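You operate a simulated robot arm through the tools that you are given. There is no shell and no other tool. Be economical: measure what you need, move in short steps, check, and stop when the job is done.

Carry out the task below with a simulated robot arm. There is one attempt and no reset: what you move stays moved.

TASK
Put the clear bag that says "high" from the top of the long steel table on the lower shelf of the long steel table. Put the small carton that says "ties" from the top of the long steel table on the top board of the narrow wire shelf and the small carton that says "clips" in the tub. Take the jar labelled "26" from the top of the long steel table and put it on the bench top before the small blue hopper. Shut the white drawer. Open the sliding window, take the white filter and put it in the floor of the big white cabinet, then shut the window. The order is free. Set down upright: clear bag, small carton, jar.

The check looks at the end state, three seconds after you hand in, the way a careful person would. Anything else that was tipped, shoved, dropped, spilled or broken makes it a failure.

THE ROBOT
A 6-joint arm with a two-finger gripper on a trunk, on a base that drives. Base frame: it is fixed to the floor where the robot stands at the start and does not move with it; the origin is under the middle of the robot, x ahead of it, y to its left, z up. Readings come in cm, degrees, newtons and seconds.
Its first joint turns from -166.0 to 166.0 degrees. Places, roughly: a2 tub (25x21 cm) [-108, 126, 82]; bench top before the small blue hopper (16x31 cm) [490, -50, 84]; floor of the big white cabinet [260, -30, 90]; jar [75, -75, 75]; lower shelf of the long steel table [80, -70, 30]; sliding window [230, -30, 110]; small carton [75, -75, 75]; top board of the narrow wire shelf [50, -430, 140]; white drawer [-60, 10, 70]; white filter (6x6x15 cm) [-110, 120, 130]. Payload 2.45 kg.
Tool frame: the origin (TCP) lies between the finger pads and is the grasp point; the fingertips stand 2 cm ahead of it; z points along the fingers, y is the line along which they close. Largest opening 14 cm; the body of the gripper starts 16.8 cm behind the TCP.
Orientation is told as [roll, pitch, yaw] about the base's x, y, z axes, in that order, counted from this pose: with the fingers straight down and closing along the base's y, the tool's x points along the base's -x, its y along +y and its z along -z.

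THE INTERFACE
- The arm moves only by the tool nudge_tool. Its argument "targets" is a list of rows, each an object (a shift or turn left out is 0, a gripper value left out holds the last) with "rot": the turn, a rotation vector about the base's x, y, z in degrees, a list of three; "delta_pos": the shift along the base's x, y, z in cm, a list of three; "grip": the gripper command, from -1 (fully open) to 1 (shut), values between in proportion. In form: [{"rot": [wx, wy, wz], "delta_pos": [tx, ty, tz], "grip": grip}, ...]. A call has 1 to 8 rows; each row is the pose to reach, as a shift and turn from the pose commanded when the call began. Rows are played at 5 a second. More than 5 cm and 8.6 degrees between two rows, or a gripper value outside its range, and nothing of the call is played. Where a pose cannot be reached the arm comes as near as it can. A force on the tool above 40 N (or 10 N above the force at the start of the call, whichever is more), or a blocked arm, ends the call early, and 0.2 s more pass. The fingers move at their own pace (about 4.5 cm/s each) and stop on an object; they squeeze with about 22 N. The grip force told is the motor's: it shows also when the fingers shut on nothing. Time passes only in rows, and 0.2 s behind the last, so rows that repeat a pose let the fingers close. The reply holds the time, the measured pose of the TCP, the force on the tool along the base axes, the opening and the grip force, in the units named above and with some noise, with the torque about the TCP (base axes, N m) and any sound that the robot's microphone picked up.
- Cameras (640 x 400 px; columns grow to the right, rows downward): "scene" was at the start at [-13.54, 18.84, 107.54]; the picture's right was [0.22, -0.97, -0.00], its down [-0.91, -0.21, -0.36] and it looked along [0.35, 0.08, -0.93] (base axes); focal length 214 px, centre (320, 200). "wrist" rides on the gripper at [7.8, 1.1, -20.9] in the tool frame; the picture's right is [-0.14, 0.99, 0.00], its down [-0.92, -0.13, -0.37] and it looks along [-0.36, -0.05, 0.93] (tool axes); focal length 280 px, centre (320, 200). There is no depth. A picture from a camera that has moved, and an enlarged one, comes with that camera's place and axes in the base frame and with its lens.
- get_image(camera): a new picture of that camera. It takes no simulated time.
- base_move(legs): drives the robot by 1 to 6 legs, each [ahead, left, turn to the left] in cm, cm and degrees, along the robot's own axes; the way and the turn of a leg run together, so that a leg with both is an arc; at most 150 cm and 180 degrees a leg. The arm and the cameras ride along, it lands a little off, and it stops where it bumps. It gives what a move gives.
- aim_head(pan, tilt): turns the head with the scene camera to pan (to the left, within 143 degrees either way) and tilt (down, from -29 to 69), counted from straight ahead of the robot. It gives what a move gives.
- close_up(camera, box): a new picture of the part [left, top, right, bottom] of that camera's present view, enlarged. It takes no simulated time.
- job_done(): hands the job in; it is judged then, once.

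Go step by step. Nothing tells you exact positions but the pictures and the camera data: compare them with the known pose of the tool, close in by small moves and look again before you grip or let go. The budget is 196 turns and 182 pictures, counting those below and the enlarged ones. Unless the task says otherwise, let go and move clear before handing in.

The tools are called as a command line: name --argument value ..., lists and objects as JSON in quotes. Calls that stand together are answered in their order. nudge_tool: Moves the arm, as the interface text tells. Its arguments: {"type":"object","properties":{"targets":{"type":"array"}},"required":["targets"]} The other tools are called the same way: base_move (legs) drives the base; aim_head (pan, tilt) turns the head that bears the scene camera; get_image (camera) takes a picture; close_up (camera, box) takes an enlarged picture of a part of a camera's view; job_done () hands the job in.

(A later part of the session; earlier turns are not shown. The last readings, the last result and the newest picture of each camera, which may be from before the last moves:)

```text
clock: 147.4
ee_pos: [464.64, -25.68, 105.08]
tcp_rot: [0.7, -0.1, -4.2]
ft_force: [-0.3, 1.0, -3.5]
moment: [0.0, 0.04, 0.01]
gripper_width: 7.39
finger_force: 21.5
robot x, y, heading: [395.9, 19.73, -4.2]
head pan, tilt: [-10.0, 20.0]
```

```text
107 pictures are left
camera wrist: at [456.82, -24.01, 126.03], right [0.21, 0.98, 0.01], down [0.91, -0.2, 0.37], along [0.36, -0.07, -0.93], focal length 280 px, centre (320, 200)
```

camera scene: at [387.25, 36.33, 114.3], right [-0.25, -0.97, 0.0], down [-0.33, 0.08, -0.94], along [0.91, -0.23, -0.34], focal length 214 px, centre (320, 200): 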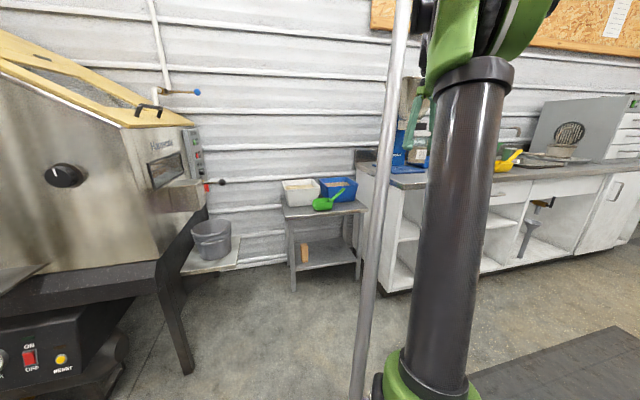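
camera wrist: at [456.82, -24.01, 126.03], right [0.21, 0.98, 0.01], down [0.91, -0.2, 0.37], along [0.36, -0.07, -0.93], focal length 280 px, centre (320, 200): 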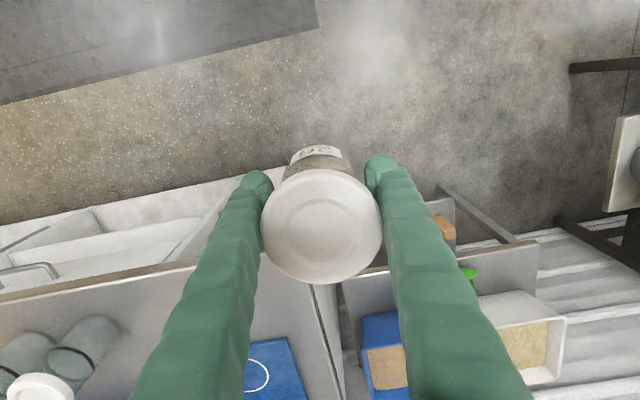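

The base bumped something while sliding right, probably the corner of the bench at x≈369; I move away from it, ahead and then toward the hopper bench (front edge x≈481, hopper plate from x≈500). Target for the jar is about (488, −45).

base_move --legs '[[5, 5, 0], [14, 0, 4.2], [0, -28, 0]]'

get_image --camera "wrist"

aim_head --pan -140 --tilt 30

get_image --camera "scene"

```text
clock: 150.9
ee_pos: [486.55, -44.88, 105.18]
tcp_rot: [0.6, 0.0, -0.3]
ft_force: [-0.2, -0.5, -2.8]
moment: [0.0, 0.0, 0.03]
gripper_width: 7.42
finger_force: 22.0
robot x, y, heading: [414.75, -4.74, -0.3]
head pan, tilt: [-10.0, 20.0]
```

```text
106 pictures are left
camera wrist: at [478.8, -43.8, 126.03], right [0.14, 0.99, 0.01], down [0.92, -0.14, 0.37], along [0.37, -0.04, -0.93], focal length 280 px, centre (320, 200)
```

wrist: 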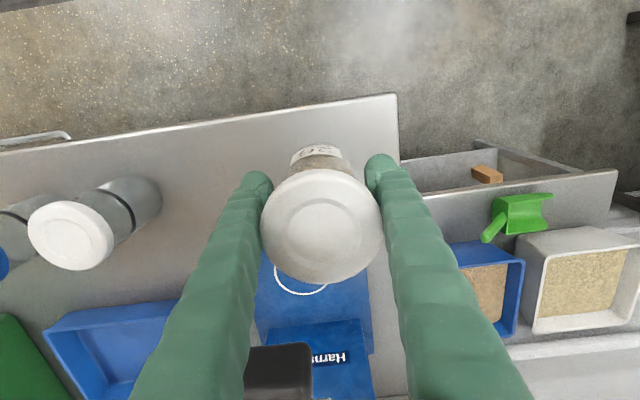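

```text
clock: 153.1
ee_pos: [486.77, -44.89, 105.11]
tcp_rot: [0.6, -0.1, -0.3]
ft_force: [0.1, 0.1, -2.8]
moment: [0.01, -0.02, 0.01]
gripper_width: 7.39
finger_force: 21.4
robot x, y, heading: [415.04, -4.37, -0.4]
head pan, tilt: [-140.0, 30.0]
```

```text
105 pictures are left
camera scene: at [389.16, 7.62, 112.69], right [-0.64, 0.77, 0.0], down [0.39, 0.32, -0.87], along [-0.67, -0.55, -0.5], focal length 214 px, centre (320, 200)
```

scene: 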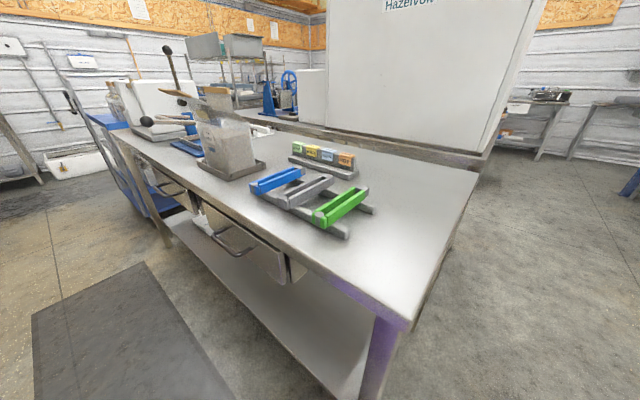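

The bench behind me is undisturbed. Now I check the gap between gripper and hopper before lowering.

aim_head --pan -20 --tilt 10

get_image --camera "scene"

```text
clock: 155.1
ee_pos: [486.64, -44.73, 105.13]
tcp_rot: [0.6, -0.1, -0.3]
ft_force: [-0.5, -0.5, -2.8]
moment: [-0.05, 0.0, -0.04]
gripper_width: 7.42
finger_force: 22.0
robot x, y, heading: [414.89, -4.55, -0.6]
head pan, tilt: [-20.0, 10.0]
```

```text
104 pictures are left
camera scene: at [404.85, 10.12, 115.92], right [-0.35, -0.94, 0.0], down [-0.16, 0.06, -0.98], along [0.92, -0.34, -0.17], focal length 214 px, centre (320, 200)
```

scene: 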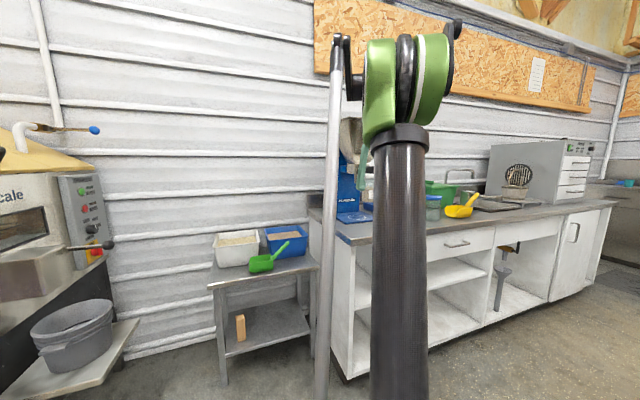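

I shift slightly onto the bench (x 489, y −47) and lower carefully.

nudge_tool --targets '[{"delta_pos": [1.2, -1, -3]}, {"delta_pos": [2.3, -2, -6]}, {"delta_pos": [2.5, -2, -9]}, {"delta_pos": [2.5, -2, -12]}]'

get_image --camera "wrist"

```text
clock: 156.1
ee_pos: [489.19, -46.74, 93.13]
tcp_rot: [0.6, -0.1, -0.3]
ft_force: [-0.4, -0.8, -2.7]
moment: [-0.05, 0.01, 0.01]
gripper_width: 7.41
finger_force: 21.8
robot x, y, heading: [415.1, -4.21, -0.4]
head pan, tilt: [-20.0, 10.0]
```

```text
103 pictures are left
camera wrist: at [481.23, -45.77, 114.12], right [0.14, 0.99, 0.01], down [0.92, -0.14, 0.37], along [0.37, -0.04, -0.93], focal length 280 px, centre (320, 200)
```

wrist: 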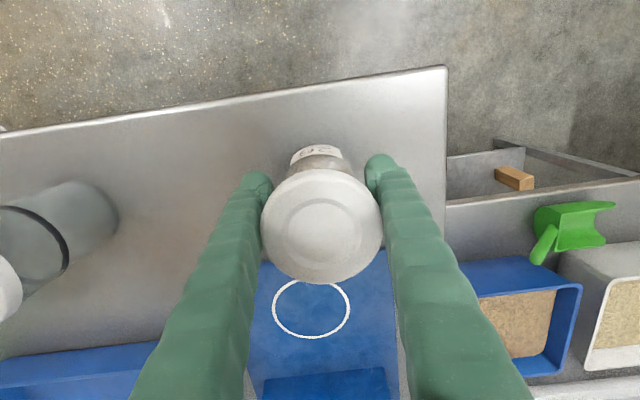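

nudge_tool --targets '[{"delta_pos": [0, 0, -0.8]}, {"delta_pos": [0, 0, -1.5]}, {"delta_pos": [0, 0, -2]}, {"delta_pos": [0, 0, -2.4]}]'

```text
clock: 157.1
ee_pos: [488.95, -46.59, 90.76]
tcp_rot: [0.6, -0.2, -0.2]
ft_force: [2.2, 2.2, 26.3]
moment: [-0.12, 0.01, 0.03]
gripper_width: 7.47
finger_force: 22.1
robot x, y, heading: [414.67, -4.29, -0.3]
head pan, tilt: [-20.0, 10.0]
```

Contact is firm (26 N), so the jar is on the bench. I relieve a little, open, and rise.

nudge_tool --targets '[{"delta_pos": [0, 0, 0.3]}, {"delta_pos": [0, 0, 0.3], "grip": 0.2}, {"delta_pos": [0, 0, 0.3], "grip": -0.6}, {"delta_pos": [0, 0, 0.3], "grip": -0.8}, {"delta_pos": [0, 0, 0.3], "grip": -0.8}]'

nudge_tool --targets '[{"delta_pos": [0, 0, 3]}, {"delta_pos": [0, 0, 7]}, {"delta_pos": [0, 0, 11]}, {"delta_pos": [0, 0, 15]}]'

get_image --camera "wrist"

```text
clock: 158.3
ee_pos: [489.09, -46.84, 90.94]
tcp_rot: [0.5, -0.1, -0.3]
ft_force: [-0.3, -0.2, 0.3]
moment: [0.02, 0.01, 0.0]
gripper_width: 12.62
finger_force: 0.0
robot x, y, heading: [414.91, -4.47, -0.8]
head pan, tilt: [-20.0, 10.0]
```

```text
clock: 159.3
ee_pos: [489.31, -46.66, 106.07]
tcp_rot: [0.5, -0.2, -0.3]
ft_force: [0.6, 0.1, -0.8]
moment: [0.03, 0.0, -0.01]
gripper_width: 12.59
finger_force: 0.0
robot x, y, heading: [414.77, -4.45, -0.3]
head pan, tilt: [-20.0, 10.0]
```

```text
102 pictures are left
camera wrist: at [481.39, -45.57, 127.07], right [0.14, 0.99, 0.01], down [0.92, -0.14, 0.37], along [0.37, -0.04, -0.93], focal length 280 px, centre (320, 200)
```

wrist: 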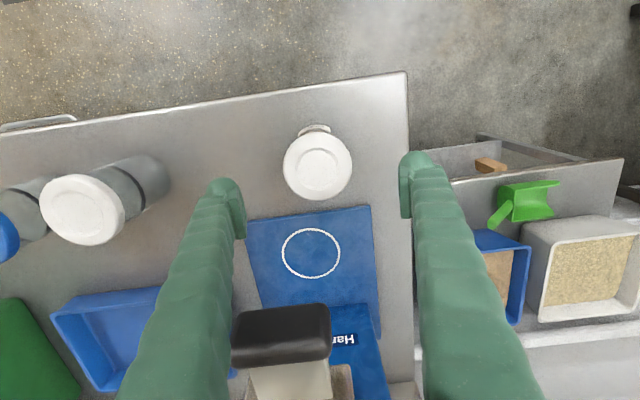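

Jar 26 stands before the hopper. Now back along the aisle to the front of the white cabinet to see its window.

base_move --legs '[[0, 76, 0.4], [-150, 0, 0], [-140, 0, 0]]'

aim_head --pan -35 --tilt 15

get_image --camera "scene"

```text
clock: 177.2
ee_pos: [195.58, 33.65, 106.08]
tcp_rot: [0.6, -0.1, -1.8]
ft_force: [0.0, 0.5, 0.3]
moment: [0.0, -0.02, -0.02]
gripper_width: 12.58
finger_force: 0.0
robot x, y, heading: [122.16, 77.85, -1.9]
head pan, tilt: [-20.0, 10.0]
```

```text
clock: 177.9
ee_pos: [195.61, 33.69, 106.04]
tcp_rot: [0.6, -0.1, -1.7]
ft_force: [-0.1, -0.2, 0.8]
moment: [0.02, 0.0, 0.01]
gripper_width: 12.59
finger_force: 0.2
robot x, y, heading: [122.48, 77.53, -1.8]
head pan, tilt: [-35.0, 15.0]
```

```text
101 pictures are left
camera scene: at [111.38, 90.33, 115.11], right [-0.6, -0.8, 0.0], down [-0.21, 0.16, -0.97], along [0.77, -0.58, -0.26], focal length 214 px, centre (320, 200)
```

scene: 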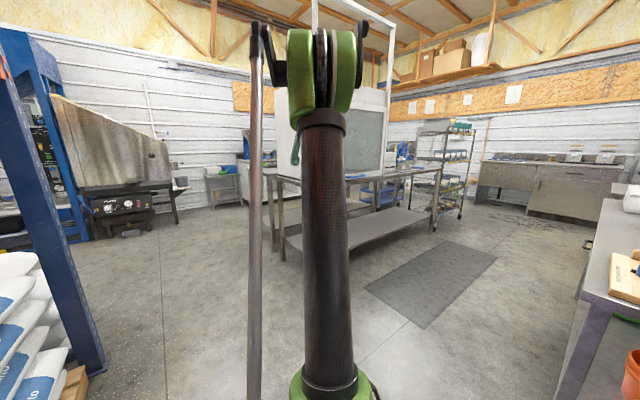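

nudge_tool --targets '[{"delta_pos": [-4, 0, 1]}, {"delta_pos": [-8, 0, 2]}, {"delta_pos": [-12, 0, 3]}, {"delta_pos": [-15, 0, 4]}]'

base_move --legs '[[22, 0, 1.8], [0, -60, 0]]'

aim_head --pan -10 --tilt 0

get_image --camera "scene"

```text
clock: 178.9
ee_pos: [180.58, 33.72, 109.96]
tcp_rot: [0.7, 0.0, -1.7]
ft_force: [0.9, -0.7, -1.0]
moment: [0.01, 0.06, -0.01]
gripper_width: 12.6
finger_force: 0.0
robot x, y, heading: [122.4, 77.53, -2.1]
head pan, tilt: [-35.0, 15.0]
```

```text
clock: 183.6
ee_pos: [204.25, -23.82, 110.04]
tcp_rot: [0.5, 0.0, 0.5]
ft_force: [0.0, -0.2, -0.5]
moment: [-0.02, 0.0, 0.0]
gripper_width: 12.61
finger_force: 0.0
robot x, y, heading: [144.77, 18.19, 0.1]
head pan, tilt: [-35.0, 15.0]
```

```text
clock: 184.5
ee_pos: [204.3, -23.89, 110.09]
tcp_rot: [0.5, -0.1, 0.5]
ft_force: [-0.4, 0.1, 0.4]
moment: [0.01, 0.02, -0.01]
gripper_width: 12.61
finger_force: 0.0
robot x, y, heading: [144.58, 17.82, 0.5]
head pan, tilt: [-10.0, 0.0]
```

```text
100 pictures are left
camera scene: at [134.35, 34.0, 117.52], right [-0.17, -0.99, 0.0], down [0.0, 0.0, -1.0], along [0.99, -0.17, 0.0], focal length 214 px, centre (320, 200)
```

scene: 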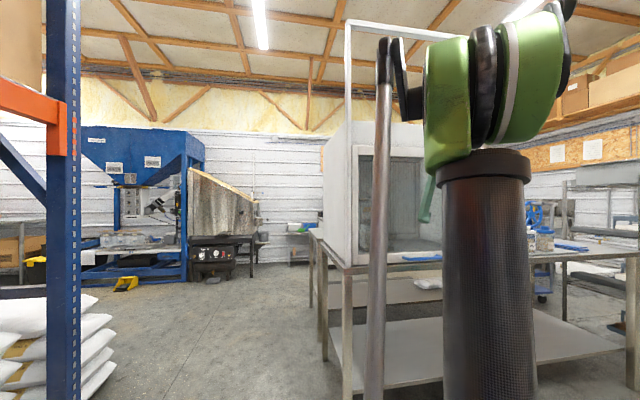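

The arm blocks the view; I slide right past the cabinet's middle to see the window from the head's free side.

base_move --legs '[[-8, -70, 0]]'

aim_head --pan 8 --tilt 5

get_image --camera "scene"

```text
clock: 188.3
ee_pos: [196.8, -93.94, 110.01]
tcp_rot: [0.6, -0.1, 0.5]
ft_force: [0.8, 0.1, -0.3]
moment: [-0.02, 0.03, 0.01]
gripper_width: 12.62
finger_force: 0.0
robot x, y, heading: [136.45, -52.83, 0.4]
head pan, tilt: [-10.0, 0.0]
```

```text
clock: 189.2
ee_pos: [196.8, -94.07, 109.95]
tcp_rot: [0.6, -0.1, 0.5]
ft_force: [0.3, -0.1, -0.3]
moment: [0.0, -0.02, 0.0]
gripper_width: 12.62
finger_force: 0.0
robot x, y, heading: [137.03, -52.41, 0.2]
head pan, tilt: [8.0, 5.0]
```

```text
99 pictures are left
camera scene: at [126.83, -33.66, 116.73], right [0.15, -0.99, 0.0], down [-0.09, -0.01, -1.0], along [0.99, 0.15, -0.09], focal length 214 px, centre (320, 200)
```

scene: 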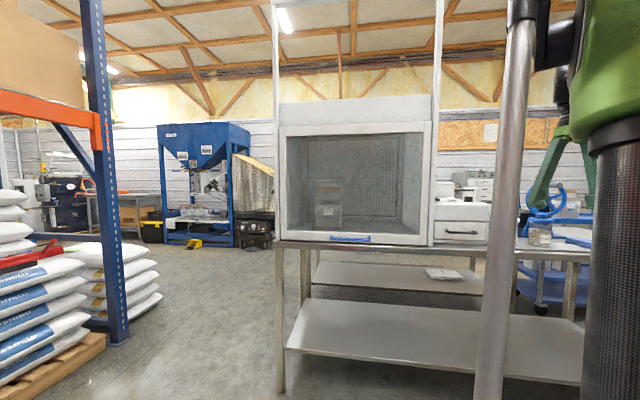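

close_up --camera "scene" --box '[260, 90, 450, 260]'

```text
2.35 times, centred on (355, 175) of scene
camera zoom: at [126.83, -33.66, 116.73], right [0.15, -0.99, 0.0], down [-0.09, -0.01, -1.0], along [0.99, 0.15, -0.09], focal length 505 px, centre (238, 259)
```

zoom: 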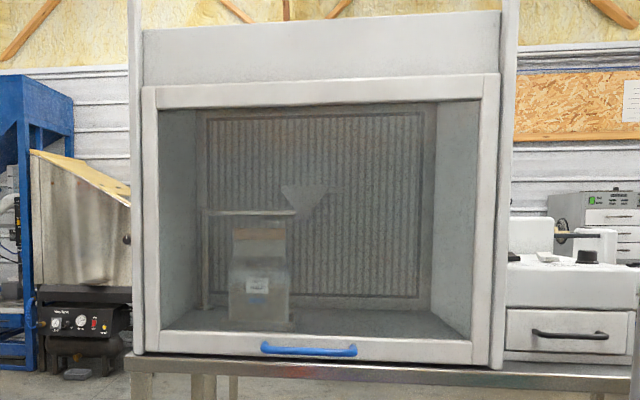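

The window is a vertical sash with a blue bar handle at about (228, −33, 90). I'll grip that bar with the tool pointing +x and the fingers closing vertically; first I place the base and turn the tool.

base_move --legs '[[0, 42, 0]]'

nudge_tool --targets '[{"delta_pos": [0, 0, 0], "rot": [0, -8, 0]}, {"rot": [0, -16, 0]}, {"rot": [0, -24, 0]}, {"rot": [0, -32, 0]}, {"rot": [0, -40, 0]}, {"rot": [0, -48, 0]}, {"rot": [0, -56, 0]}, {"rot": [0, -64, 0]}]'

nudge_tool --targets '[{"rot": [0, -8, 0]}, {"rot": [0, -16, 0]}, {"rot": [0, -24, 0]}, {"rot": [0, -26, 0]}]'

nudge_tool --targets '[{"rot": [8, 0, 0]}, {"rot": [16, 0, 0]}, {"rot": [24, 0, 0]}, {"rot": [32, 0, 0]}, {"rot": [40, 0, 0]}, {"rot": [48, 0, 0]}, {"rot": [56, 0, 0]}, {"rot": [64, 0, 0]}]'

get_image --camera "wrist"

```text
clock: 191.8
ee_pos: [196.65, -51.64, 109.98]
tcp_rot: [0.6, -0.1, 1.0]
ft_force: [0.0, 0.5, 0.1]
moment: [-0.02, 0.04, 0.03]
gripper_width: 12.62
finger_force: 0.0
robot x, y, heading: [136.67, -10.45, 0.9]
head pan, tilt: [8.0, 5.0]
```

```text
clock: 193.6
ee_pos: [196.7, -51.61, 110.0]
tcp_rot: [-1.7, -64.2, 2.6]
ft_force: [-1.0, -0.5, 0.2]
moment: [0.0, 0.01, -0.01]
gripper_width: 12.61
finger_force: 0.1
robot x, y, heading: [136.84, -10.46, 0.7]
head pan, tilt: [8.0, 5.0]
```

```text
clock: 194.6
ee_pos: [196.55, -51.51, 110.03]
tcp_rot: [-100.2, -88.9, 100.7]
ft_force: [-0.6, -0.3, -0.2]
moment: [0.03, 0.01, -0.01]
gripper_width: 12.61
finger_force: 0.0
robot x, y, heading: [136.75, -10.36, 1.0]
head pan, tilt: [8.0, 5.0]
```

```text
clock: 196.3
ee_pos: [196.55, -51.46, 109.97]
tcp_rot: [90.7, -27.0, -90.2]
ft_force: [-0.1, 0.8, -0.2]
moment: [0.0, -0.02, 0.02]
gripper_width: 12.62
finger_force: 0.0
robot x, y, heading: [136.55, -10.44, 1.0]
head pan, tilt: [8.0, 5.0]
```

```text
97 pictures are left
camera wrist: at [175.76, -44.04, 107.31], right [-0.01, 0.33, 0.94], down [-0.37, -0.88, 0.3], along [0.93, -0.35, 0.13], focal length 280 px, centre (320, 200)
```

wrist: 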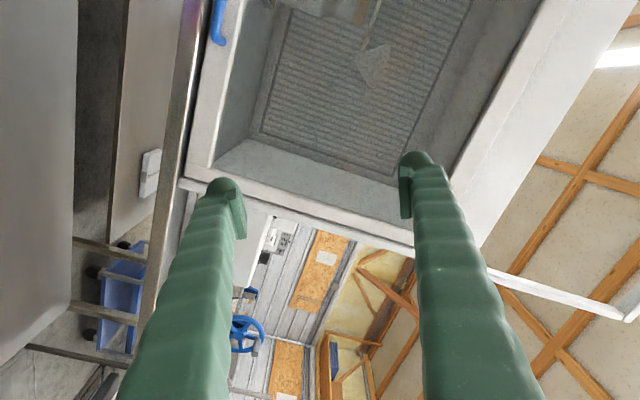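

The tool is turning as wanted and I can see the blue handle. I finish the roll and slide sideways toward the handle's centre line.

nudge_tool --targets '[{"rot": [8, 0, 0], "delta_pos": [0, 4, -3], "grip": -0.3}, {"rot": [16, 0, 0], "delta_pos": [0, 8, -6]}, {"rot": [24, 0, 0], "delta_pos": [0, 12, -9]}, {"rot": [26.5, 0, 0], "delta_pos": [0, 16, -12]}, {"rot": [26.5, 0, 0], "delta_pos": [0, 18.5, -15]}, {"rot": [26.5, 0, 0], "delta_pos": [0, 18.5, -18]}, {"rot": [26.5, 0, 0], "delta_pos": [0, 18.5, -20]}]'

get_image --camera "wrist"

aim_head --pan -10 --tilt 20

get_image --camera "scene"

```text
clock: 197.9
ee_pos: [196.39, -32.94, 89.84]
tcp_rot: [90.6, -0.6, -90.1]
ft_force: [0.3, -0.7, -0.1]
moment: [0.0, 0.04, 0.03]
gripper_width: 9.1
finger_force: 0.0
robot x, y, heading: [136.43, -10.59, 0.8]
head pan, tilt: [8.0, 5.0]
```

```text
96 pictures are left
camera wrist: at [175.51, -25.0, 90.75], right [-0.01, -0.13, 0.99], down [-0.37, -0.92, -0.12], along [0.93, -0.37, -0.04], focal length 280 px, centre (320, 200)
```

wrist: 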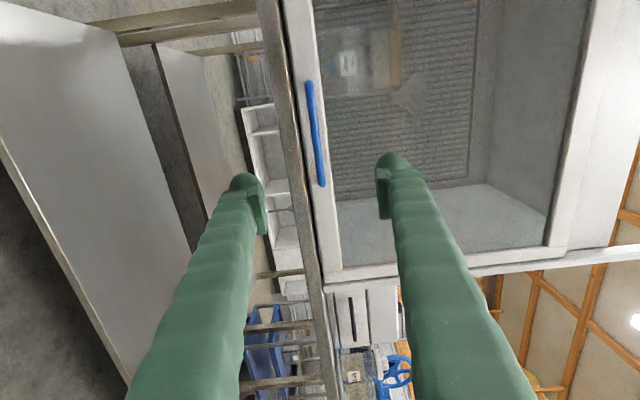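

```text
clock: 198.8
ee_pos: [196.48, -33.12, 89.96]
tcp_rot: [90.6, -0.7, -90.0]
ft_force: [-0.1, -0.4, -0.2]
moment: [0.03, -0.02, 0.0]
gripper_width: 9.1
finger_force: 0.0
robot x, y, heading: [136.31, -10.81, 0.7]
head pan, tilt: [-10.0, 20.0]
```

```text
95 pictures are left
camera scene: at [126.31, 5.46, 114.29], right [-0.16, -0.99, 0.0], down [-0.34, 0.05, -0.94], along [0.93, -0.15, -0.34], focal length 214 px, centre (320, 200)
```

scene: 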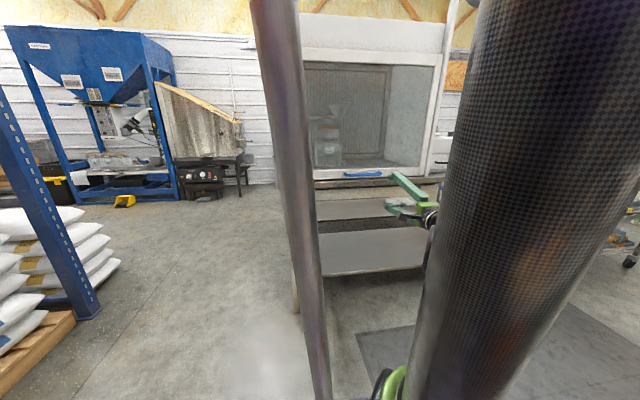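

The handle bar is at about (232, −33.3, 89.4), with the bench surface only ~4 cm below. I narrow the opening to ~3.2 cm and approach partway, then check.

nudge_tool --targets '[{"delta_pos": [4, 0, 0], "grip": 0.54}, {"delta_pos": [8.5, 0, 0], "grip": 0.54}, {"delta_pos": [13, 0, 0], "grip": 0.54}, {"delta_pos": [17.5, 0, 0], "grip": 0.54}, {"delta_pos": [22, 0, 0], "grip": 0.54}]'

get_image --camera "wrist"

close_up --camera "scene" --box '[300, 120, 460, 240]'

```text
clock: 200.0
ee_pos: [218.73, -32.77, 89.94]
tcp_rot: [90.6, -0.6, -90.2]
ft_force: [-0.3, -0.8, 1.0]
moment: [-0.01, 0.04, -0.01]
gripper_width: 3.23
finger_force: 0.1
robot x, y, heading: [136.57, -10.29, 1.1]
head pan, tilt: [-10.0, 20.0]
```

```text
94 pictures are left
camera wrist: at [197.8, -24.86, 90.85], right [-0.01, -0.13, 0.99], down [-0.37, -0.92, -0.12], along [0.93, -0.37, -0.04], focal length 280 px, centre (320, 200)
```

wrist: 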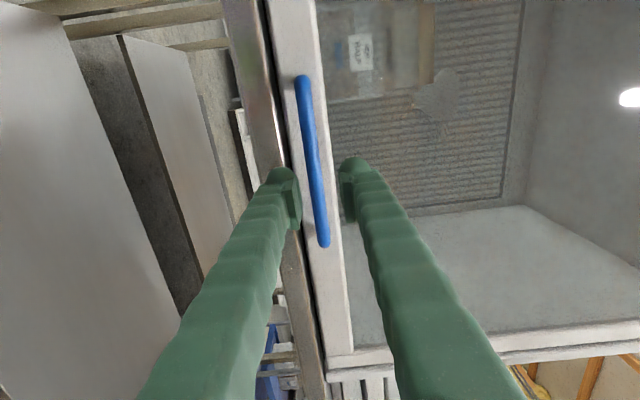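

```text
3.33 times, centred on (380, 180) of scene
camera zoom: at [126.31, 5.45, 114.29], right [-0.16, -0.99, 0.0], down [-0.34, 0.05, -0.94], along [0.93, -0.15, -0.34], focal length 715 px, centre (120, 267)
```

zoom: 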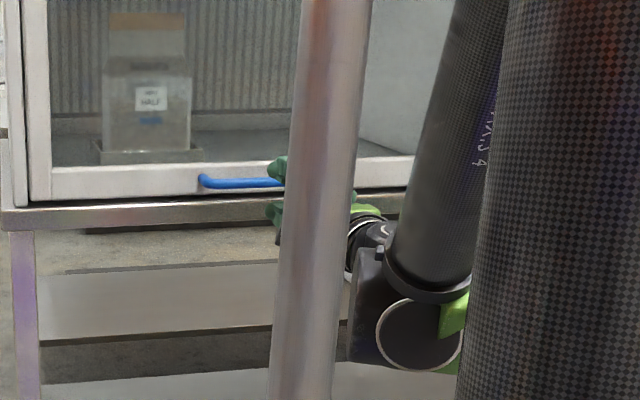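

The bar lies between the two fingertips. I go the rest of the way in, 0.4 cm lower, and close on it.

nudge_tool --targets '[{"delta_pos": [4, 0, -0.4]}, {"delta_pos": [8, 0, -0.4]}, {"delta_pos": [11, 0, -0.4]}, {"delta_pos": [13.2, 0, -0.4]}]'

get_image --camera "wrist"

```text
clock: 200.8
ee_pos: [228.71, -33.08, 89.56]
tcp_rot: [90.5, -0.7, -90.2]
ft_force: [-20.8, 2.3, 4.9]
moment: [0.17, 0.66, 0.35]
gripper_width: 2.96
finger_force: 0.1
robot x, y, heading: [136.19, -10.29, 0.8]
head pan, tilt: [-10.0, 20.0]
stopped in row 4: the force on the tool passed its limit at 102 N (the readings are from after the stop); the commanded pose is now the measured one
```

```text
92 pictures are left
camera wrist: at [207.83, -25.09, 90.42], right [-0.01, -0.13, 0.99], down [-0.37, -0.92, -0.12], along [0.93, -0.37, -0.04], focal length 280 px, centre (320, 200)
```

wrist: 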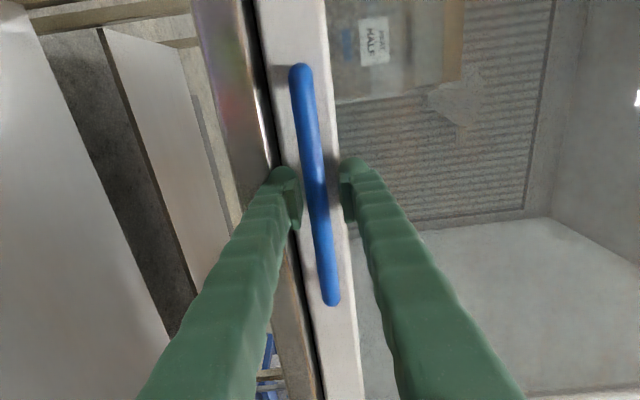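

The tips touched the sash frame; the bar is between the pads. I ease back 0.6 cm and close.

nudge_tool --targets '[{"delta_pos": [-0.6, 0, 0], "grip": 0.54}, {"delta_pos": [-0.6, 0, 0], "grip": 1}, {"delta_pos": [-0.6, 0, 0], "grip": 1}, {"delta_pos": [-0.6, 0, 0], "grip": 1}]'

```text
clock: 201.8
ee_pos: [228.44, -33.08, 89.41]
tcp_rot: [90.7, -0.7, -90.2]
ft_force: [6.8, -0.7, 1.1]
moment: [0.84, 0.03, 0.04]
gripper_width: 1.04
finger_force: 37.4
robot x, y, heading: [136.32, -10.21, 1.2]
head pan, tilt: [-10.0, 20.0]
```

The bar is gripped. I raise the sash.

nudge_tool --targets '[{"delta_pos": [0, 0, 2]}, {"delta_pos": [0, 0, 5]}, {"delta_pos": [0, 0, 8]}, {"delta_pos": [0, 0, 11]}, {"delta_pos": [0, 0, 14]}, {"delta_pos": [0, 0, 17]}, {"delta_pos": [0, 0, 20]}, {"delta_pos": [0, 0, 23]}]'

get_image --camera "scene"

```text
clock: 203.6
ee_pos: [228.3, -33.11, 112.36]
tcp_rot: [90.6, -0.6, -90.2]
ft_force: [6.7, -4.3, -2.2]
moment: [0.88, -0.02, -0.07]
gripper_width: 1.04
finger_force: 37.3
robot x, y, heading: [136.5, -10.38, 0.9]
head pan, tilt: [-10.0, 20.0]
```

```text
91 pictures are left
camera scene: at [126.35, 5.44, 114.3], right [-0.16, -0.99, 0.0], down [-0.34, 0.05, -0.94], along [0.93, -0.15, -0.34], focal length 214 px, centre (320, 200)
```

scene: 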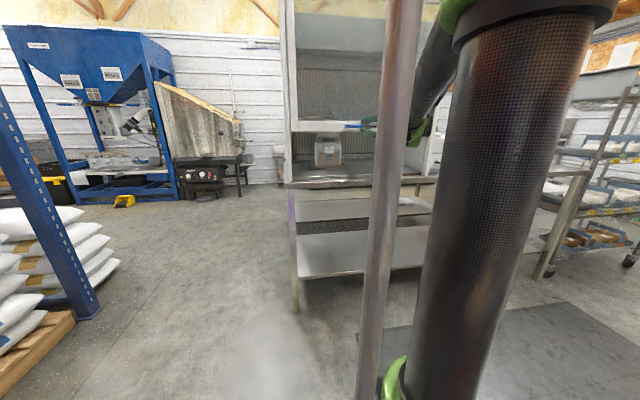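

The window rises easily. I raise it another ~22 cm.

nudge_tool --targets '[{"delta_pos": [0, 0, 3]}, {"delta_pos": [0, 0, 6]}, {"delta_pos": [0, 0, 9]}, {"delta_pos": [0, 0, 12]}, {"delta_pos": [0, 0, 15]}, {"delta_pos": [0, 0, 18]}, {"delta_pos": [0, 0, 21]}, {"delta_pos": [0, 0, 23]}]'

get_image --camera "scene"

```text
clock: 205.4
ee_pos: [228.33, -33.12, 135.56]
tcp_rot: [90.7, -0.7, -90.2]
ft_force: [-1.6, 5.0, -2.2]
moment: [0.95, -0.02, -0.04]
gripper_width: 1.01
finger_force: 37.3
robot x, y, heading: [136.59, -10.33, 0.9]
head pan, tilt: [-10.0, 20.0]
```

```text
90 pictures are left
camera scene: at [126.3, 5.48, 114.29], right [-0.16, -0.99, 0.0], down [-0.34, 0.05, -0.94], along [0.93, -0.15, -0.34], focal length 214 px, centre (320, 200)
```

scene: 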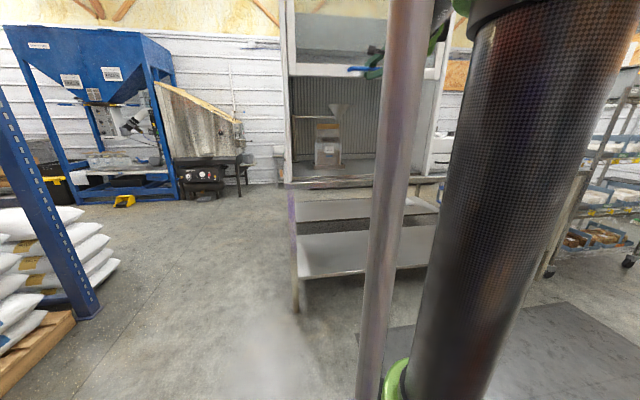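

The opening is ~46 cm high. I release the handle and draw back, checking that the sash stays.

nudge_tool --targets '[{"grip": 0.7}, {"grip": 0.5}, {"grip": 0.5}, {"delta_pos": [-3, 0, 0], "grip": 0.5}, {"delta_pos": [-7, 0, 0]}, {"delta_pos": [-11, 0, 0]}, {"delta_pos": [-15, 0, 0]}]'

get_image --camera "wrist"

get_image --camera "scene"

```text
clock: 207.0
ee_pos: [214.35, -33.42, 135.76]
tcp_rot: [90.6, -0.6, -90.0]
ft_force: [-0.5, 0.0, 0.5]
moment: [0.01, 0.0, 0.0]
gripper_width: 3.45
finger_force: 0.0
robot x, y, heading: [136.45, -10.59, 0.7]
head pan, tilt: [-10.0, 20.0]
```

```text
89 pictures are left
camera wrist: at [193.4, -25.46, 136.65], right [-0.01, -0.13, 0.99], down [-0.37, -0.92, -0.12], along [0.93, -0.37, -0.04], focal length 280 px, centre (320, 200)
```

wrist: 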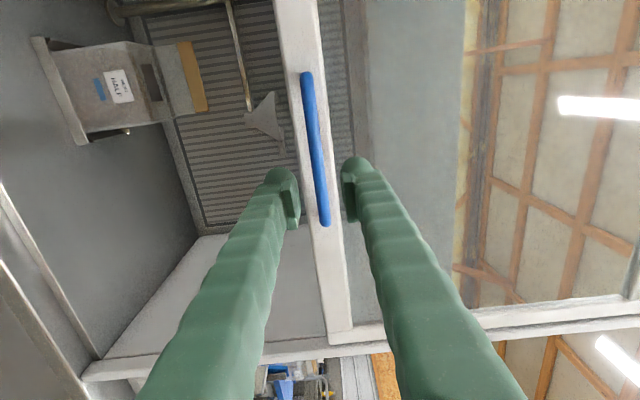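

```text
88 pictures are left
camera scene: at [126.45, 7.04, 114.36], right [0.01, -1.0, 0.0], down [-0.34, 0.0, -0.94], along [0.94, 0.01, -0.34], focal length 214 px, centre (320, 200)
```

scene: 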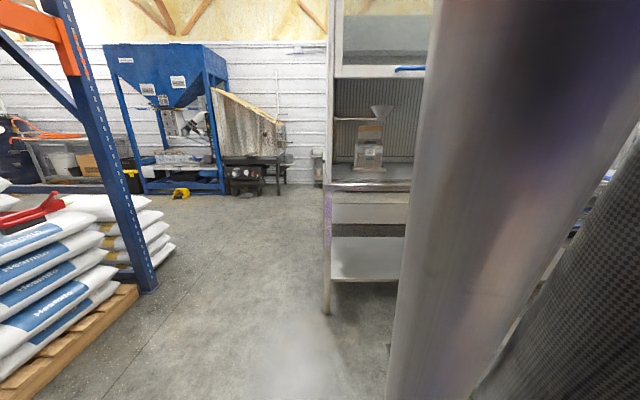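

The sash stays up. I pull back, lower, and turn the tool back to pointing down.

nudge_tool --targets '[{"delta_pos": [-4, 0, -2]}, {"delta_pos": [-8, 0, -5]}, {"delta_pos": [-12, 0, -9]}, {"delta_pos": [-14, 0, -13]}, {"delta_pos": [-14, 0, -18]}, {"delta_pos": [-14, 0, -23]}, {"delta_pos": [-14, 0, -28]}]'

nudge_tool --targets '[{"rot": [-8, 0, 0], "delta_pos": [0, -2, 0]}, {"rot": [-16, 0, 0], "delta_pos": [0, -4, 0]}, {"rot": [-24, 0, 0], "delta_pos": [0, -6, 0]}, {"rot": [-32, 0, 0], "delta_pos": [0, -8, 0]}, {"rot": [-40, 0, 0], "delta_pos": [0, -10, 0]}, {"rot": [-48, 0, 0], "delta_pos": [0, -12, 0]}, {"rot": [-56, 0, 0], "delta_pos": [0, -14, 0]}, {"rot": [-64, 0, 0], "delta_pos": [0, -16, 0]}]'

nudge_tool --targets '[{"rot": [-8, 0, 0]}, {"rot": [-16, 0, 0]}, {"rot": [-24, 0, 0]}, {"rot": [-26, 0, 0]}]'

nudge_tool --targets '[{"rot": [0, 8, 0], "grip": -0.5}, {"rot": [0, 16, 0]}, {"rot": [0, 24, 0]}, {"rot": [0, 32, 0]}, {"rot": [0, 40, 0]}, {"rot": [0, 48, 0]}, {"rot": [0, 56, 0]}, {"rot": [0, 64, 0]}]'

nudge_tool --targets '[{"rot": [0, 8, 0]}, {"rot": [0, 16, 0]}, {"rot": [0, 24, 0]}, {"rot": [0, 26, 0]}]'

get_image --camera "scene"

```text
refused: row 3 steps farther than a row can; nothing moved
```

```text
clock: 208.8
ee_pos: [213.29, -49.12, 135.52]
tcp_rot: [91.0, -64.8, -90.5]
ft_force: [0.6, -0.2, -0.2]
moment: [0.03, 0.02, -0.01]
gripper_width: 3.49
finger_force: 0.1
robot x, y, heading: [136.36, -10.47, 1.0]
head pan, tilt: [-10.0, 20.0]
```

```text
clock: 209.8
ee_pos: [213.36, -49.07, 135.4]
tcp_rot: [-102.4, -89.3, 103.0]
ft_force: [-0.1, -0.7, 1.1]
moment: [0.0, 0.0, -0.01]
gripper_width: 3.49
finger_force: 0.1
robot x, y, heading: [136.55, -10.12, 1.0]
head pan, tilt: [-10.0, 20.0]
```

```text
clock: 211.6
ee_pos: [213.55, -49.21, 135.05]
tcp_rot: [0.4, -26.0, 0.7]
ft_force: [5.2, -3.3, -2.5]
moment: [0.59, 0.52, 0.3]
gripper_width: 10.48
finger_force: 0.0
robot x, y, heading: [136.66, -10.49, 0.9]
head pan, tilt: [-10.0, 20.0]
```

```text
clock: 212.6
ee_pos: [207.08, -45.9, 128.72]
tcp_rot: [0.6, -0.9, 0.6]
ft_force: [-0.8, 0.4, -0.2]
moment: [-0.01, -0.07, 0.03]
gripper_width: 10.51
finger_force: 0.1
out of reach, approached as far as the arm can: row 1, 2, 3, 4
robot x, y, heading: [136.2, -10.41, 0.7]
head pan, tilt: [-10.0, 20.0]
```

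```text
87 pictures are left
camera scene: at [126.35, 5.46, 114.29], right [-0.16, -0.99, 0.0], down [-0.34, 0.05, -0.94], along [0.93, -0.15, -0.34], focal length 214 px, centre (320, 200)
```

scene: 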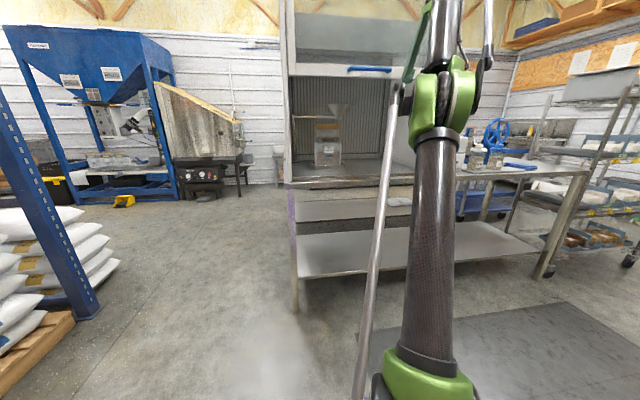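

I must stop chaining moves on an unchecked one: the arm is stretched straight again, though nothing was touched. I pull it in and check that the elbow folds upward.

nudge_tool --targets '[{"delta_pos": [-3, 1, -2]}, {"delta_pos": [-6, 2, -4]}, {"delta_pos": [-9, 3, -6]}, {"delta_pos": [-12, 4, -8]}]'

get_image --camera "scene"

```text
clock: 213.6
ee_pos: [203.56, -46.05, 129.62]
tcp_rot: [0.6, -0.1, 0.6]
ft_force: [-0.3, 0.4, 0.2]
moment: [0.01, -0.03, -0.01]
gripper_width: 10.51
finger_force: 0.1
out of reach, approached as far as the arm can: row 1, 2, 3, 4
robot x, y, heading: [136.38, -10.31, 0.8]
head pan, tilt: [-10.0, 20.0]
```

```text
86 pictures are left
camera scene: at [126.33, 5.45, 114.29], right [-0.16, -0.99, 0.0], down [-0.34, 0.05, -0.94], along [0.93, -0.15, -0.34], focal length 214 px, centre (320, 200)
```

scene: 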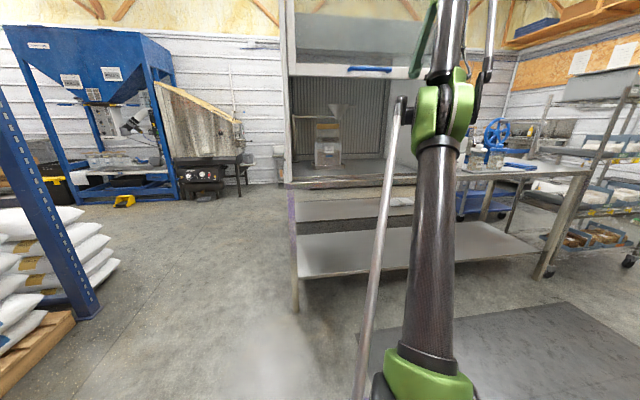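

Wrong branch again; I repeat the stretch-and-return that worked before (there is room ahead of the tool).

nudge_tool --targets '[{"delta_pos": [1.5, -1, 3]}, {"delta_pos": [3, -2, 6]}, {"delta_pos": [4.5, -3, 9]}, {"delta_pos": [6, -4, 12]}, {"delta_pos": [7.5, -5, 15]}, {"delta_pos": [9, -6, 18]}]'

nudge_tool --targets '[{"delta_pos": [-3, 1.5, -2]}, {"delta_pos": [-6, 3, -4]}, {"delta_pos": [-9, 4, -6]}, {"delta_pos": [-12, 5, -8]}]'

get_image --camera "scene"

```text
clock: 215.0
ee_pos: [203.46, -46.63, 130.58]
tcp_rot: [0.6, -0.2, 0.6]
ft_force: [0.0, -0.1, 0.0]
moment: [0.0, 0.0, 0.03]
gripper_width: 10.5
finger_force: 0.0
out of reach, approached as far as the arm can: row 1, 2, 3, 4, 5, 6
robot x, y, heading: [136.45, -10.32, 1.0]
head pan, tilt: [-10.0, 20.0]
```

```text
clock: 216.0
ee_pos: [191.38, -42.05, 122.01]
tcp_rot: [0.6, -0.1, 0.5]
ft_force: [0.4, -0.2, 0.3]
moment: [0.05, 0.1, 0.0]
gripper_width: 10.49
finger_force: 0.0
robot x, y, heading: [136.58, -10.57, 0.7]
head pan, tilt: [-10.0, 20.0]
```

```text
85 pictures are left
camera scene: at [126.36, 5.43, 114.3], right [-0.16, -0.99, 0.0], down [-0.34, 0.05, -0.94], along [0.93, -0.15, -0.34], focal length 214 px, centre (320, 200)
```

scene: 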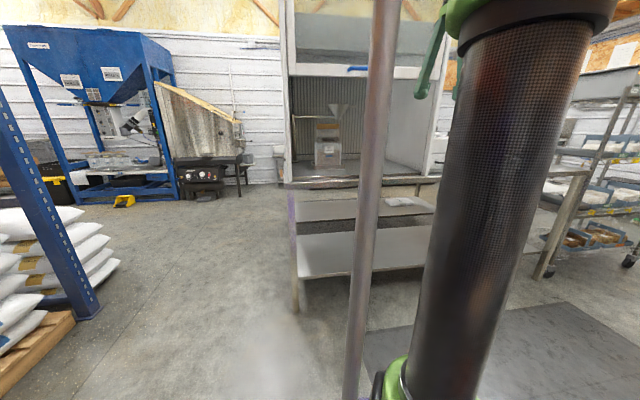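

Good, the elbow is up. I lower the tool a little and drive back around to the other side of the steel table to set the grey jar upright.

nudge_tool --targets '[{"delta_pos": [0, 0, -4]}, {"delta_pos": [0, 0, -8]}, {"delta_pos": [0, 0, -12]}]'

base_move --legs '[[0, 82, -0.8], [-150, 0, 0], [-8, 0, 0], [0, -88, 0]]'

get_image --camera "wrist"

```text
clock: 216.8
ee_pos: [191.65, -42.02, 109.92]
tcp_rot: [0.6, -0.2, 0.6]
ft_force: [-0.1, -1.1, -0.1]
moment: [-0.02, 0.02, -0.02]
gripper_width: 10.51
finger_force: 0.0
robot x, y, heading: [136.16, -9.74, 0.8]
head pan, tilt: [-10.0, 20.0]
```

```text
clock: 218.3
ee_pos: [193.26, -31.06, 109.86]
tcp_rot: [0.6, -0.1, 2.7]
ft_force: [0.0, 0.0, 0.7]
moment: [0.02, 0.06, -0.01]
gripper_width: 10.5
finger_force: 0.0
robot x, y, heading: [136.7, -1.72, 3.1]
head pan, tilt: [-10.0, 20.0]
stopped in leg 1: the robot was blocked; the commanded pose is now the measured one
```

```text
84 pictures are left
camera wrist: at [185.37, -30.45, 130.87], right [0.09, 1.0, 0.01], down [0.92, -0.09, 0.37], along [0.37, -0.02, -0.93], focal length 280 px, centre (320, 200)
```

wrist: 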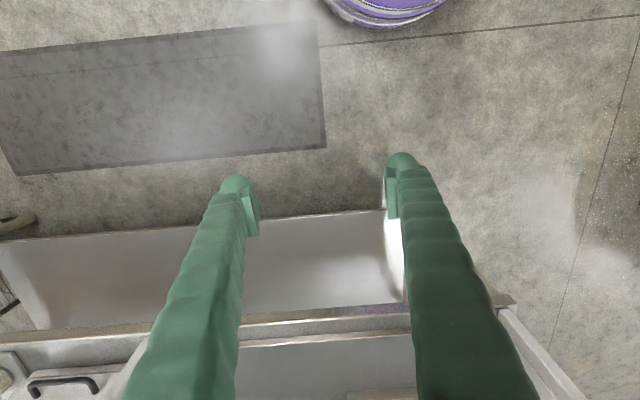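

The base brushed the steel table's corner (near x 105, y 3). I move ahead first, then go around.

base_move --legs '[[9, 0, -2], [0, 78, -1], [-150, 0, 0], [-18, 0, 0]]'

aim_head --pan -40 --tilt 25

get_image --camera "scene"

```text
clock: 231.3
ee_pos: [33.05, 43.64, 109.99]
tcp_rot: [0.7, -0.1, -0.5]
ft_force: [-0.2, -0.7, -1.5]
moment: [-0.03, -0.02, 0.0]
gripper_width: 10.5
finger_force: 0.1
robot x, y, heading: [-21.3, 76.18, -0.1]
head pan, tilt: [-10.0, 20.0]
```

```text
clock: 232.2
ee_pos: [33.11, 43.6, 109.95]
tcp_rot: [0.6, -0.2, -0.4]
ft_force: [1.1, 0.1, -0.7]
moment: [0.02, 0.02, 0.0]
gripper_width: 10.48
finger_force: 0.1
robot x, y, heading: [-21.33, 76.14, -0.1]
head pan, tilt: [-40.0, 25.0]
```

```text
83 pictures are left
camera scene: at [-33.45, 87.94, 113.48], right [-0.64, -0.77, 0.0], down [-0.32, 0.27, -0.91], along [0.69, -0.58, -0.42], focal length 214 px, centre (320, 200)
```

scene: 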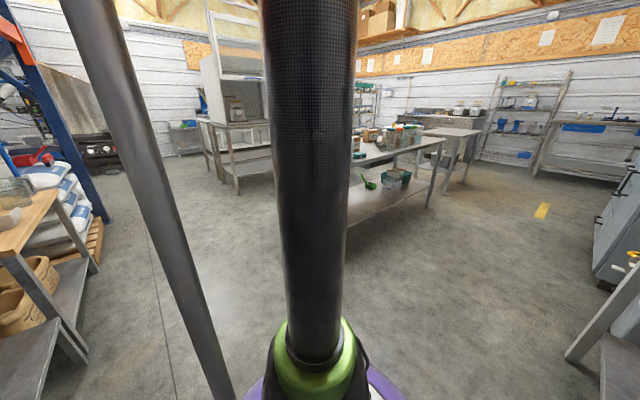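

base_move --legs '[[0, -82, 0], [16, 0, 0]]'

nudge_tool --targets '[{"delta_pos": [4, -3, 0]}, {"delta_pos": [8, -6, 0]}, {"delta_pos": [10, -10, 0]}]'

get_image --camera "wrist"

```text
clock: 237.6
ee_pos: [48.38, -38.62, 109.95]
tcp_rot: [0.6, -0.1, -1.0]
ft_force: [0.2, -0.2, 0.6]
moment: [0.01, 0.02, -0.02]
gripper_width: 10.48
finger_force: 0.1
robot x, y, heading: [-6.0, -5.51, -1.1]
head pan, tilt: [-40.0, 25.0]
```

```text
clock: 238.4
ee_pos: [58.48, -48.58, 110.07]
tcp_rot: [0.6, -0.2, -1.0]
ft_force: [-0.2, 0.5, -0.4]
moment: [-0.12, -0.02, -0.04]
gripper_width: 10.48
finger_force: 0.1
robot x, y, heading: [-5.99, -5.28, -0.7]
head pan, tilt: [-40.0, 25.0]
```

```text
82 pictures are left
camera wrist: at [50.65, -47.42, 130.99], right [0.15, 0.99, 0.01], down [0.92, -0.15, 0.37], along [0.37, -0.05, -0.93], focal length 280 px, centre (320, 200)
```

wrist: 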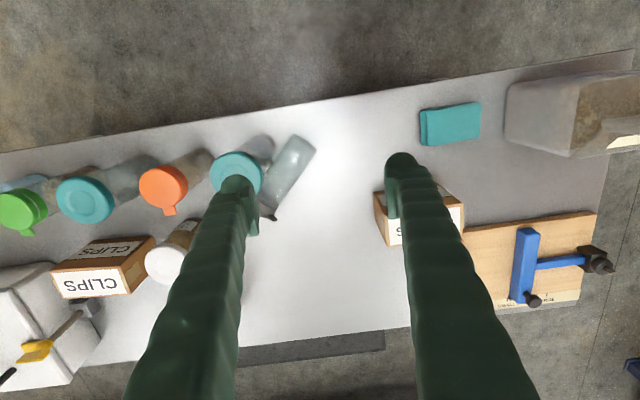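

The grey jar lies with base near (60, −52) and lid near (71, −60), beside the teal-lid jar. I shift the base closer, and turn the tool's yaw to −37° to straddle it near the lid end.

base_move --legs '[[6, -6, 0]]'

nudge_tool --targets '[{"rot": [0, 0, -8], "delta_pos": [1.2, -1, -2]}, {"rot": [0, 0, -16], "delta_pos": [2.4, -2, -4]}, {"rot": [0, 0, -24], "delta_pos": [3.6, -3, -6]}, {"rot": [0, 0, -32], "delta_pos": [4.8, -4, -8]}, {"rot": [0, 0, -36], "delta_pos": [5, -4.2, -10]}]'

get_image --camera "wrist"

```text
clock: 239.5
ee_pos: [64.35, -54.77, 110.0]
tcp_rot: [0.6, -0.1, -1.0]
ft_force: [-0.1, -0.6, 0.5]
moment: [0.0, -0.01, -0.01]
gripper_width: 10.5
finger_force: 0.0
robot x, y, heading: [0.04, -11.69, -0.8]
head pan, tilt: [-40.0, 25.0]
```

```text
clock: 240.7
ee_pos: [69.6, -58.98, 99.91]
tcp_rot: [0.6, -0.2, -37.2]
ft_force: [0.3, 0.2, 0.5]
moment: [-0.04, -0.02, -0.03]
gripper_width: 10.51
finger_force: 0.0
robot x, y, heading: [-0.39, -11.59, -0.9]
head pan, tilt: [-40.0, 25.0]
```

```text
81 pictures are left
camera wrist: at [63.73, -53.46, 120.81], right [0.71, 0.71, 0.01], down [0.65, -0.66, 0.37], along [0.27, -0.26, -0.93], focal length 280 px, centre (320, 200)
```

wrist: 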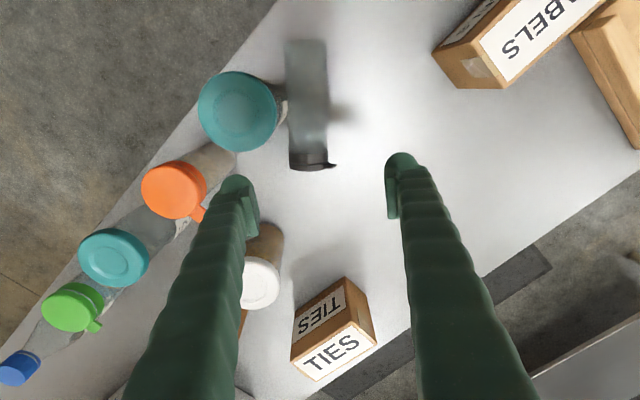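

The jar's axis lies at −44°, lid end near (70.5, −62). I rotate 7° more, set the opening to 8.5 cm, and lower around the lid end, clear of the teal-lid jar.

nudge_tool --targets '[{"rot": [0, 0, -7], "delta_pos": [-0.6, -1.4, -2], "grip": -0.21}, {"rot": [0, 0, -7], "delta_pos": [-0.6, -1.4, -6], "grip": -0.21}, {"rot": [0, 0, -7], "delta_pos": [-0.6, -1.4, -9], "grip": -0.21}]'

get_image --camera "wrist"

```text
clock: 241.5
ee_pos: [68.75, -60.42, 90.85]
tcp_rot: [0.6, -0.2, -44.1]
ft_force: [-0.4, 0.7, 0.6]
moment: [0.01, -0.02, 0.02]
gripper_width: 8.48
finger_force: 0.1
robot x, y, heading: [0.31, -11.59, -0.7]
head pan, tilt: [-40.0, 25.0]
```

```text
80 pictures are left
camera wrist: at [63.67, -54.26, 111.85], right [0.79, 0.62, 0.01], down [0.57, -0.73, 0.37], along [0.24, -0.29, -0.93], focal length 280 px, centre (320, 200)
```

wrist: 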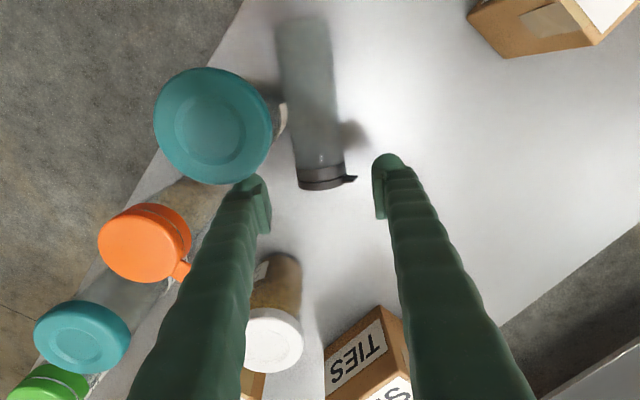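

nudge_tool --targets '[{"delta_pos": [0, 0, -3]}, {"delta_pos": [0, 0, -6]}, {"delta_pos": [0, 0, -8]}, {"delta_pos": [0, 0, -9.5]}]'

get_image --camera "wrist"

```text
clock: 242.5
ee_pos: [68.77, -60.39, 81.41]
tcp_rot: [0.6, -0.3, -44.0]
ft_force: [0.6, 0.2, -0.8]
moment: [0.06, -0.04, 0.0]
gripper_width: 8.46
finger_force: 0.0
robot x, y, heading: [0.4, -11.42, -0.8]
head pan, tilt: [-40.0, 25.0]
```

```text
79 pictures are left
camera wrist: at [63.73, -54.17, 102.42], right [0.79, 0.62, 0.01], down [0.57, -0.73, 0.37], along [0.24, -0.29, -0.93], focal length 280 px, centre (320, 200)
```

wrist: 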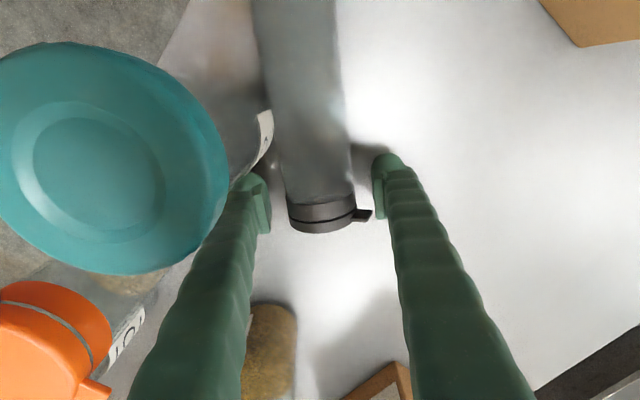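

The lid's little tab is near the right pad; I shift 0.7 cm toward the jar's base while narrowing, then close.

nudge_tool --targets '[{"delta_pos": [0, 0, 0], "grip": -0.08}, {"delta_pos": [-0.5, 0.5, 0], "grip": -0.08}, {"delta_pos": [-0.5, 0.5, 0], "grip": 1}, {"delta_pos": [-0.5, 0.5, 0], "grip": 1}, {"delta_pos": [-0.5, 0.5, 0], "grip": 1}]'

get_image --camera "wrist"

```text
clock: 243.7
ee_pos: [68.27, -59.95, 81.44]
tcp_rot: [0.6, -0.2, -44.1]
ft_force: [0.0, -0.6, -0.8]
moment: [-0.07, 0.0, 0.0]
gripper_width: 5.37
finger_force: 21.8
robot x, y, heading: [0.54, -11.47, -0.8]
head pan, tilt: [-40.0, 25.0]
```

```text
78 pictures are left
camera wrist: at [63.23, -53.66, 102.44], right [0.79, 0.62, 0.01], down [0.57, -0.73, 0.37], along [0.24, -0.29, -0.93], focal length 280 px, centre (320, 200)
```

wrist: 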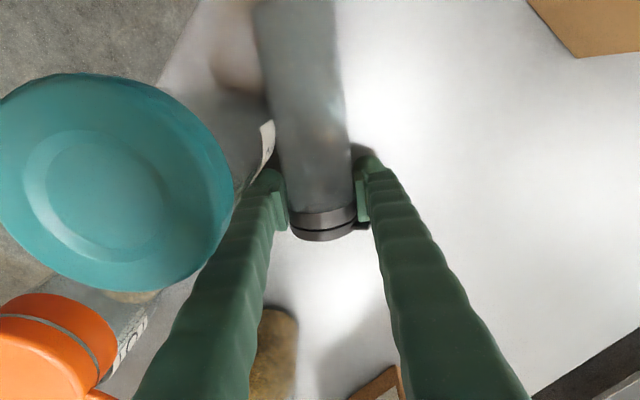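

The jar is gripped. I lift it clear.

nudge_tool --targets '[{"delta_pos": [0, 0, 2]}, {"delta_pos": [0.5, 0.5, 5]}, {"delta_pos": [1, 1, 9]}, {"delta_pos": [1, 1, 13]}, {"delta_pos": [1, 1, 17]}, {"delta_pos": [1, 1, 20]}]'

get_image --camera "wrist"

```text
clock: 245.1
ee_pos: [69.31, -58.93, 101.39]
tcp_rot: [0.6, -0.2, -44.0]
ft_force: [0.0, 0.1, -0.6]
moment: [-0.04, -0.03, 0.01]
gripper_width: 5.38
finger_force: 22.0
robot x, y, heading: [-0.27, -11.19, -0.7]
head pan, tilt: [-40.0, 25.0]
```

```text
77 pictures are left
camera wrist: at [64.24, -52.77, 122.35], right [0.79, 0.62, 0.01], down [0.57, -0.73, 0.37], along [0.24, -0.29, -0.93], focal length 280 px, centre (320, 200)
```

wrist: 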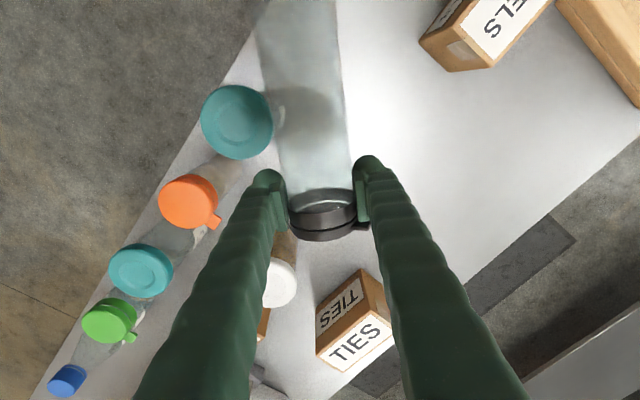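

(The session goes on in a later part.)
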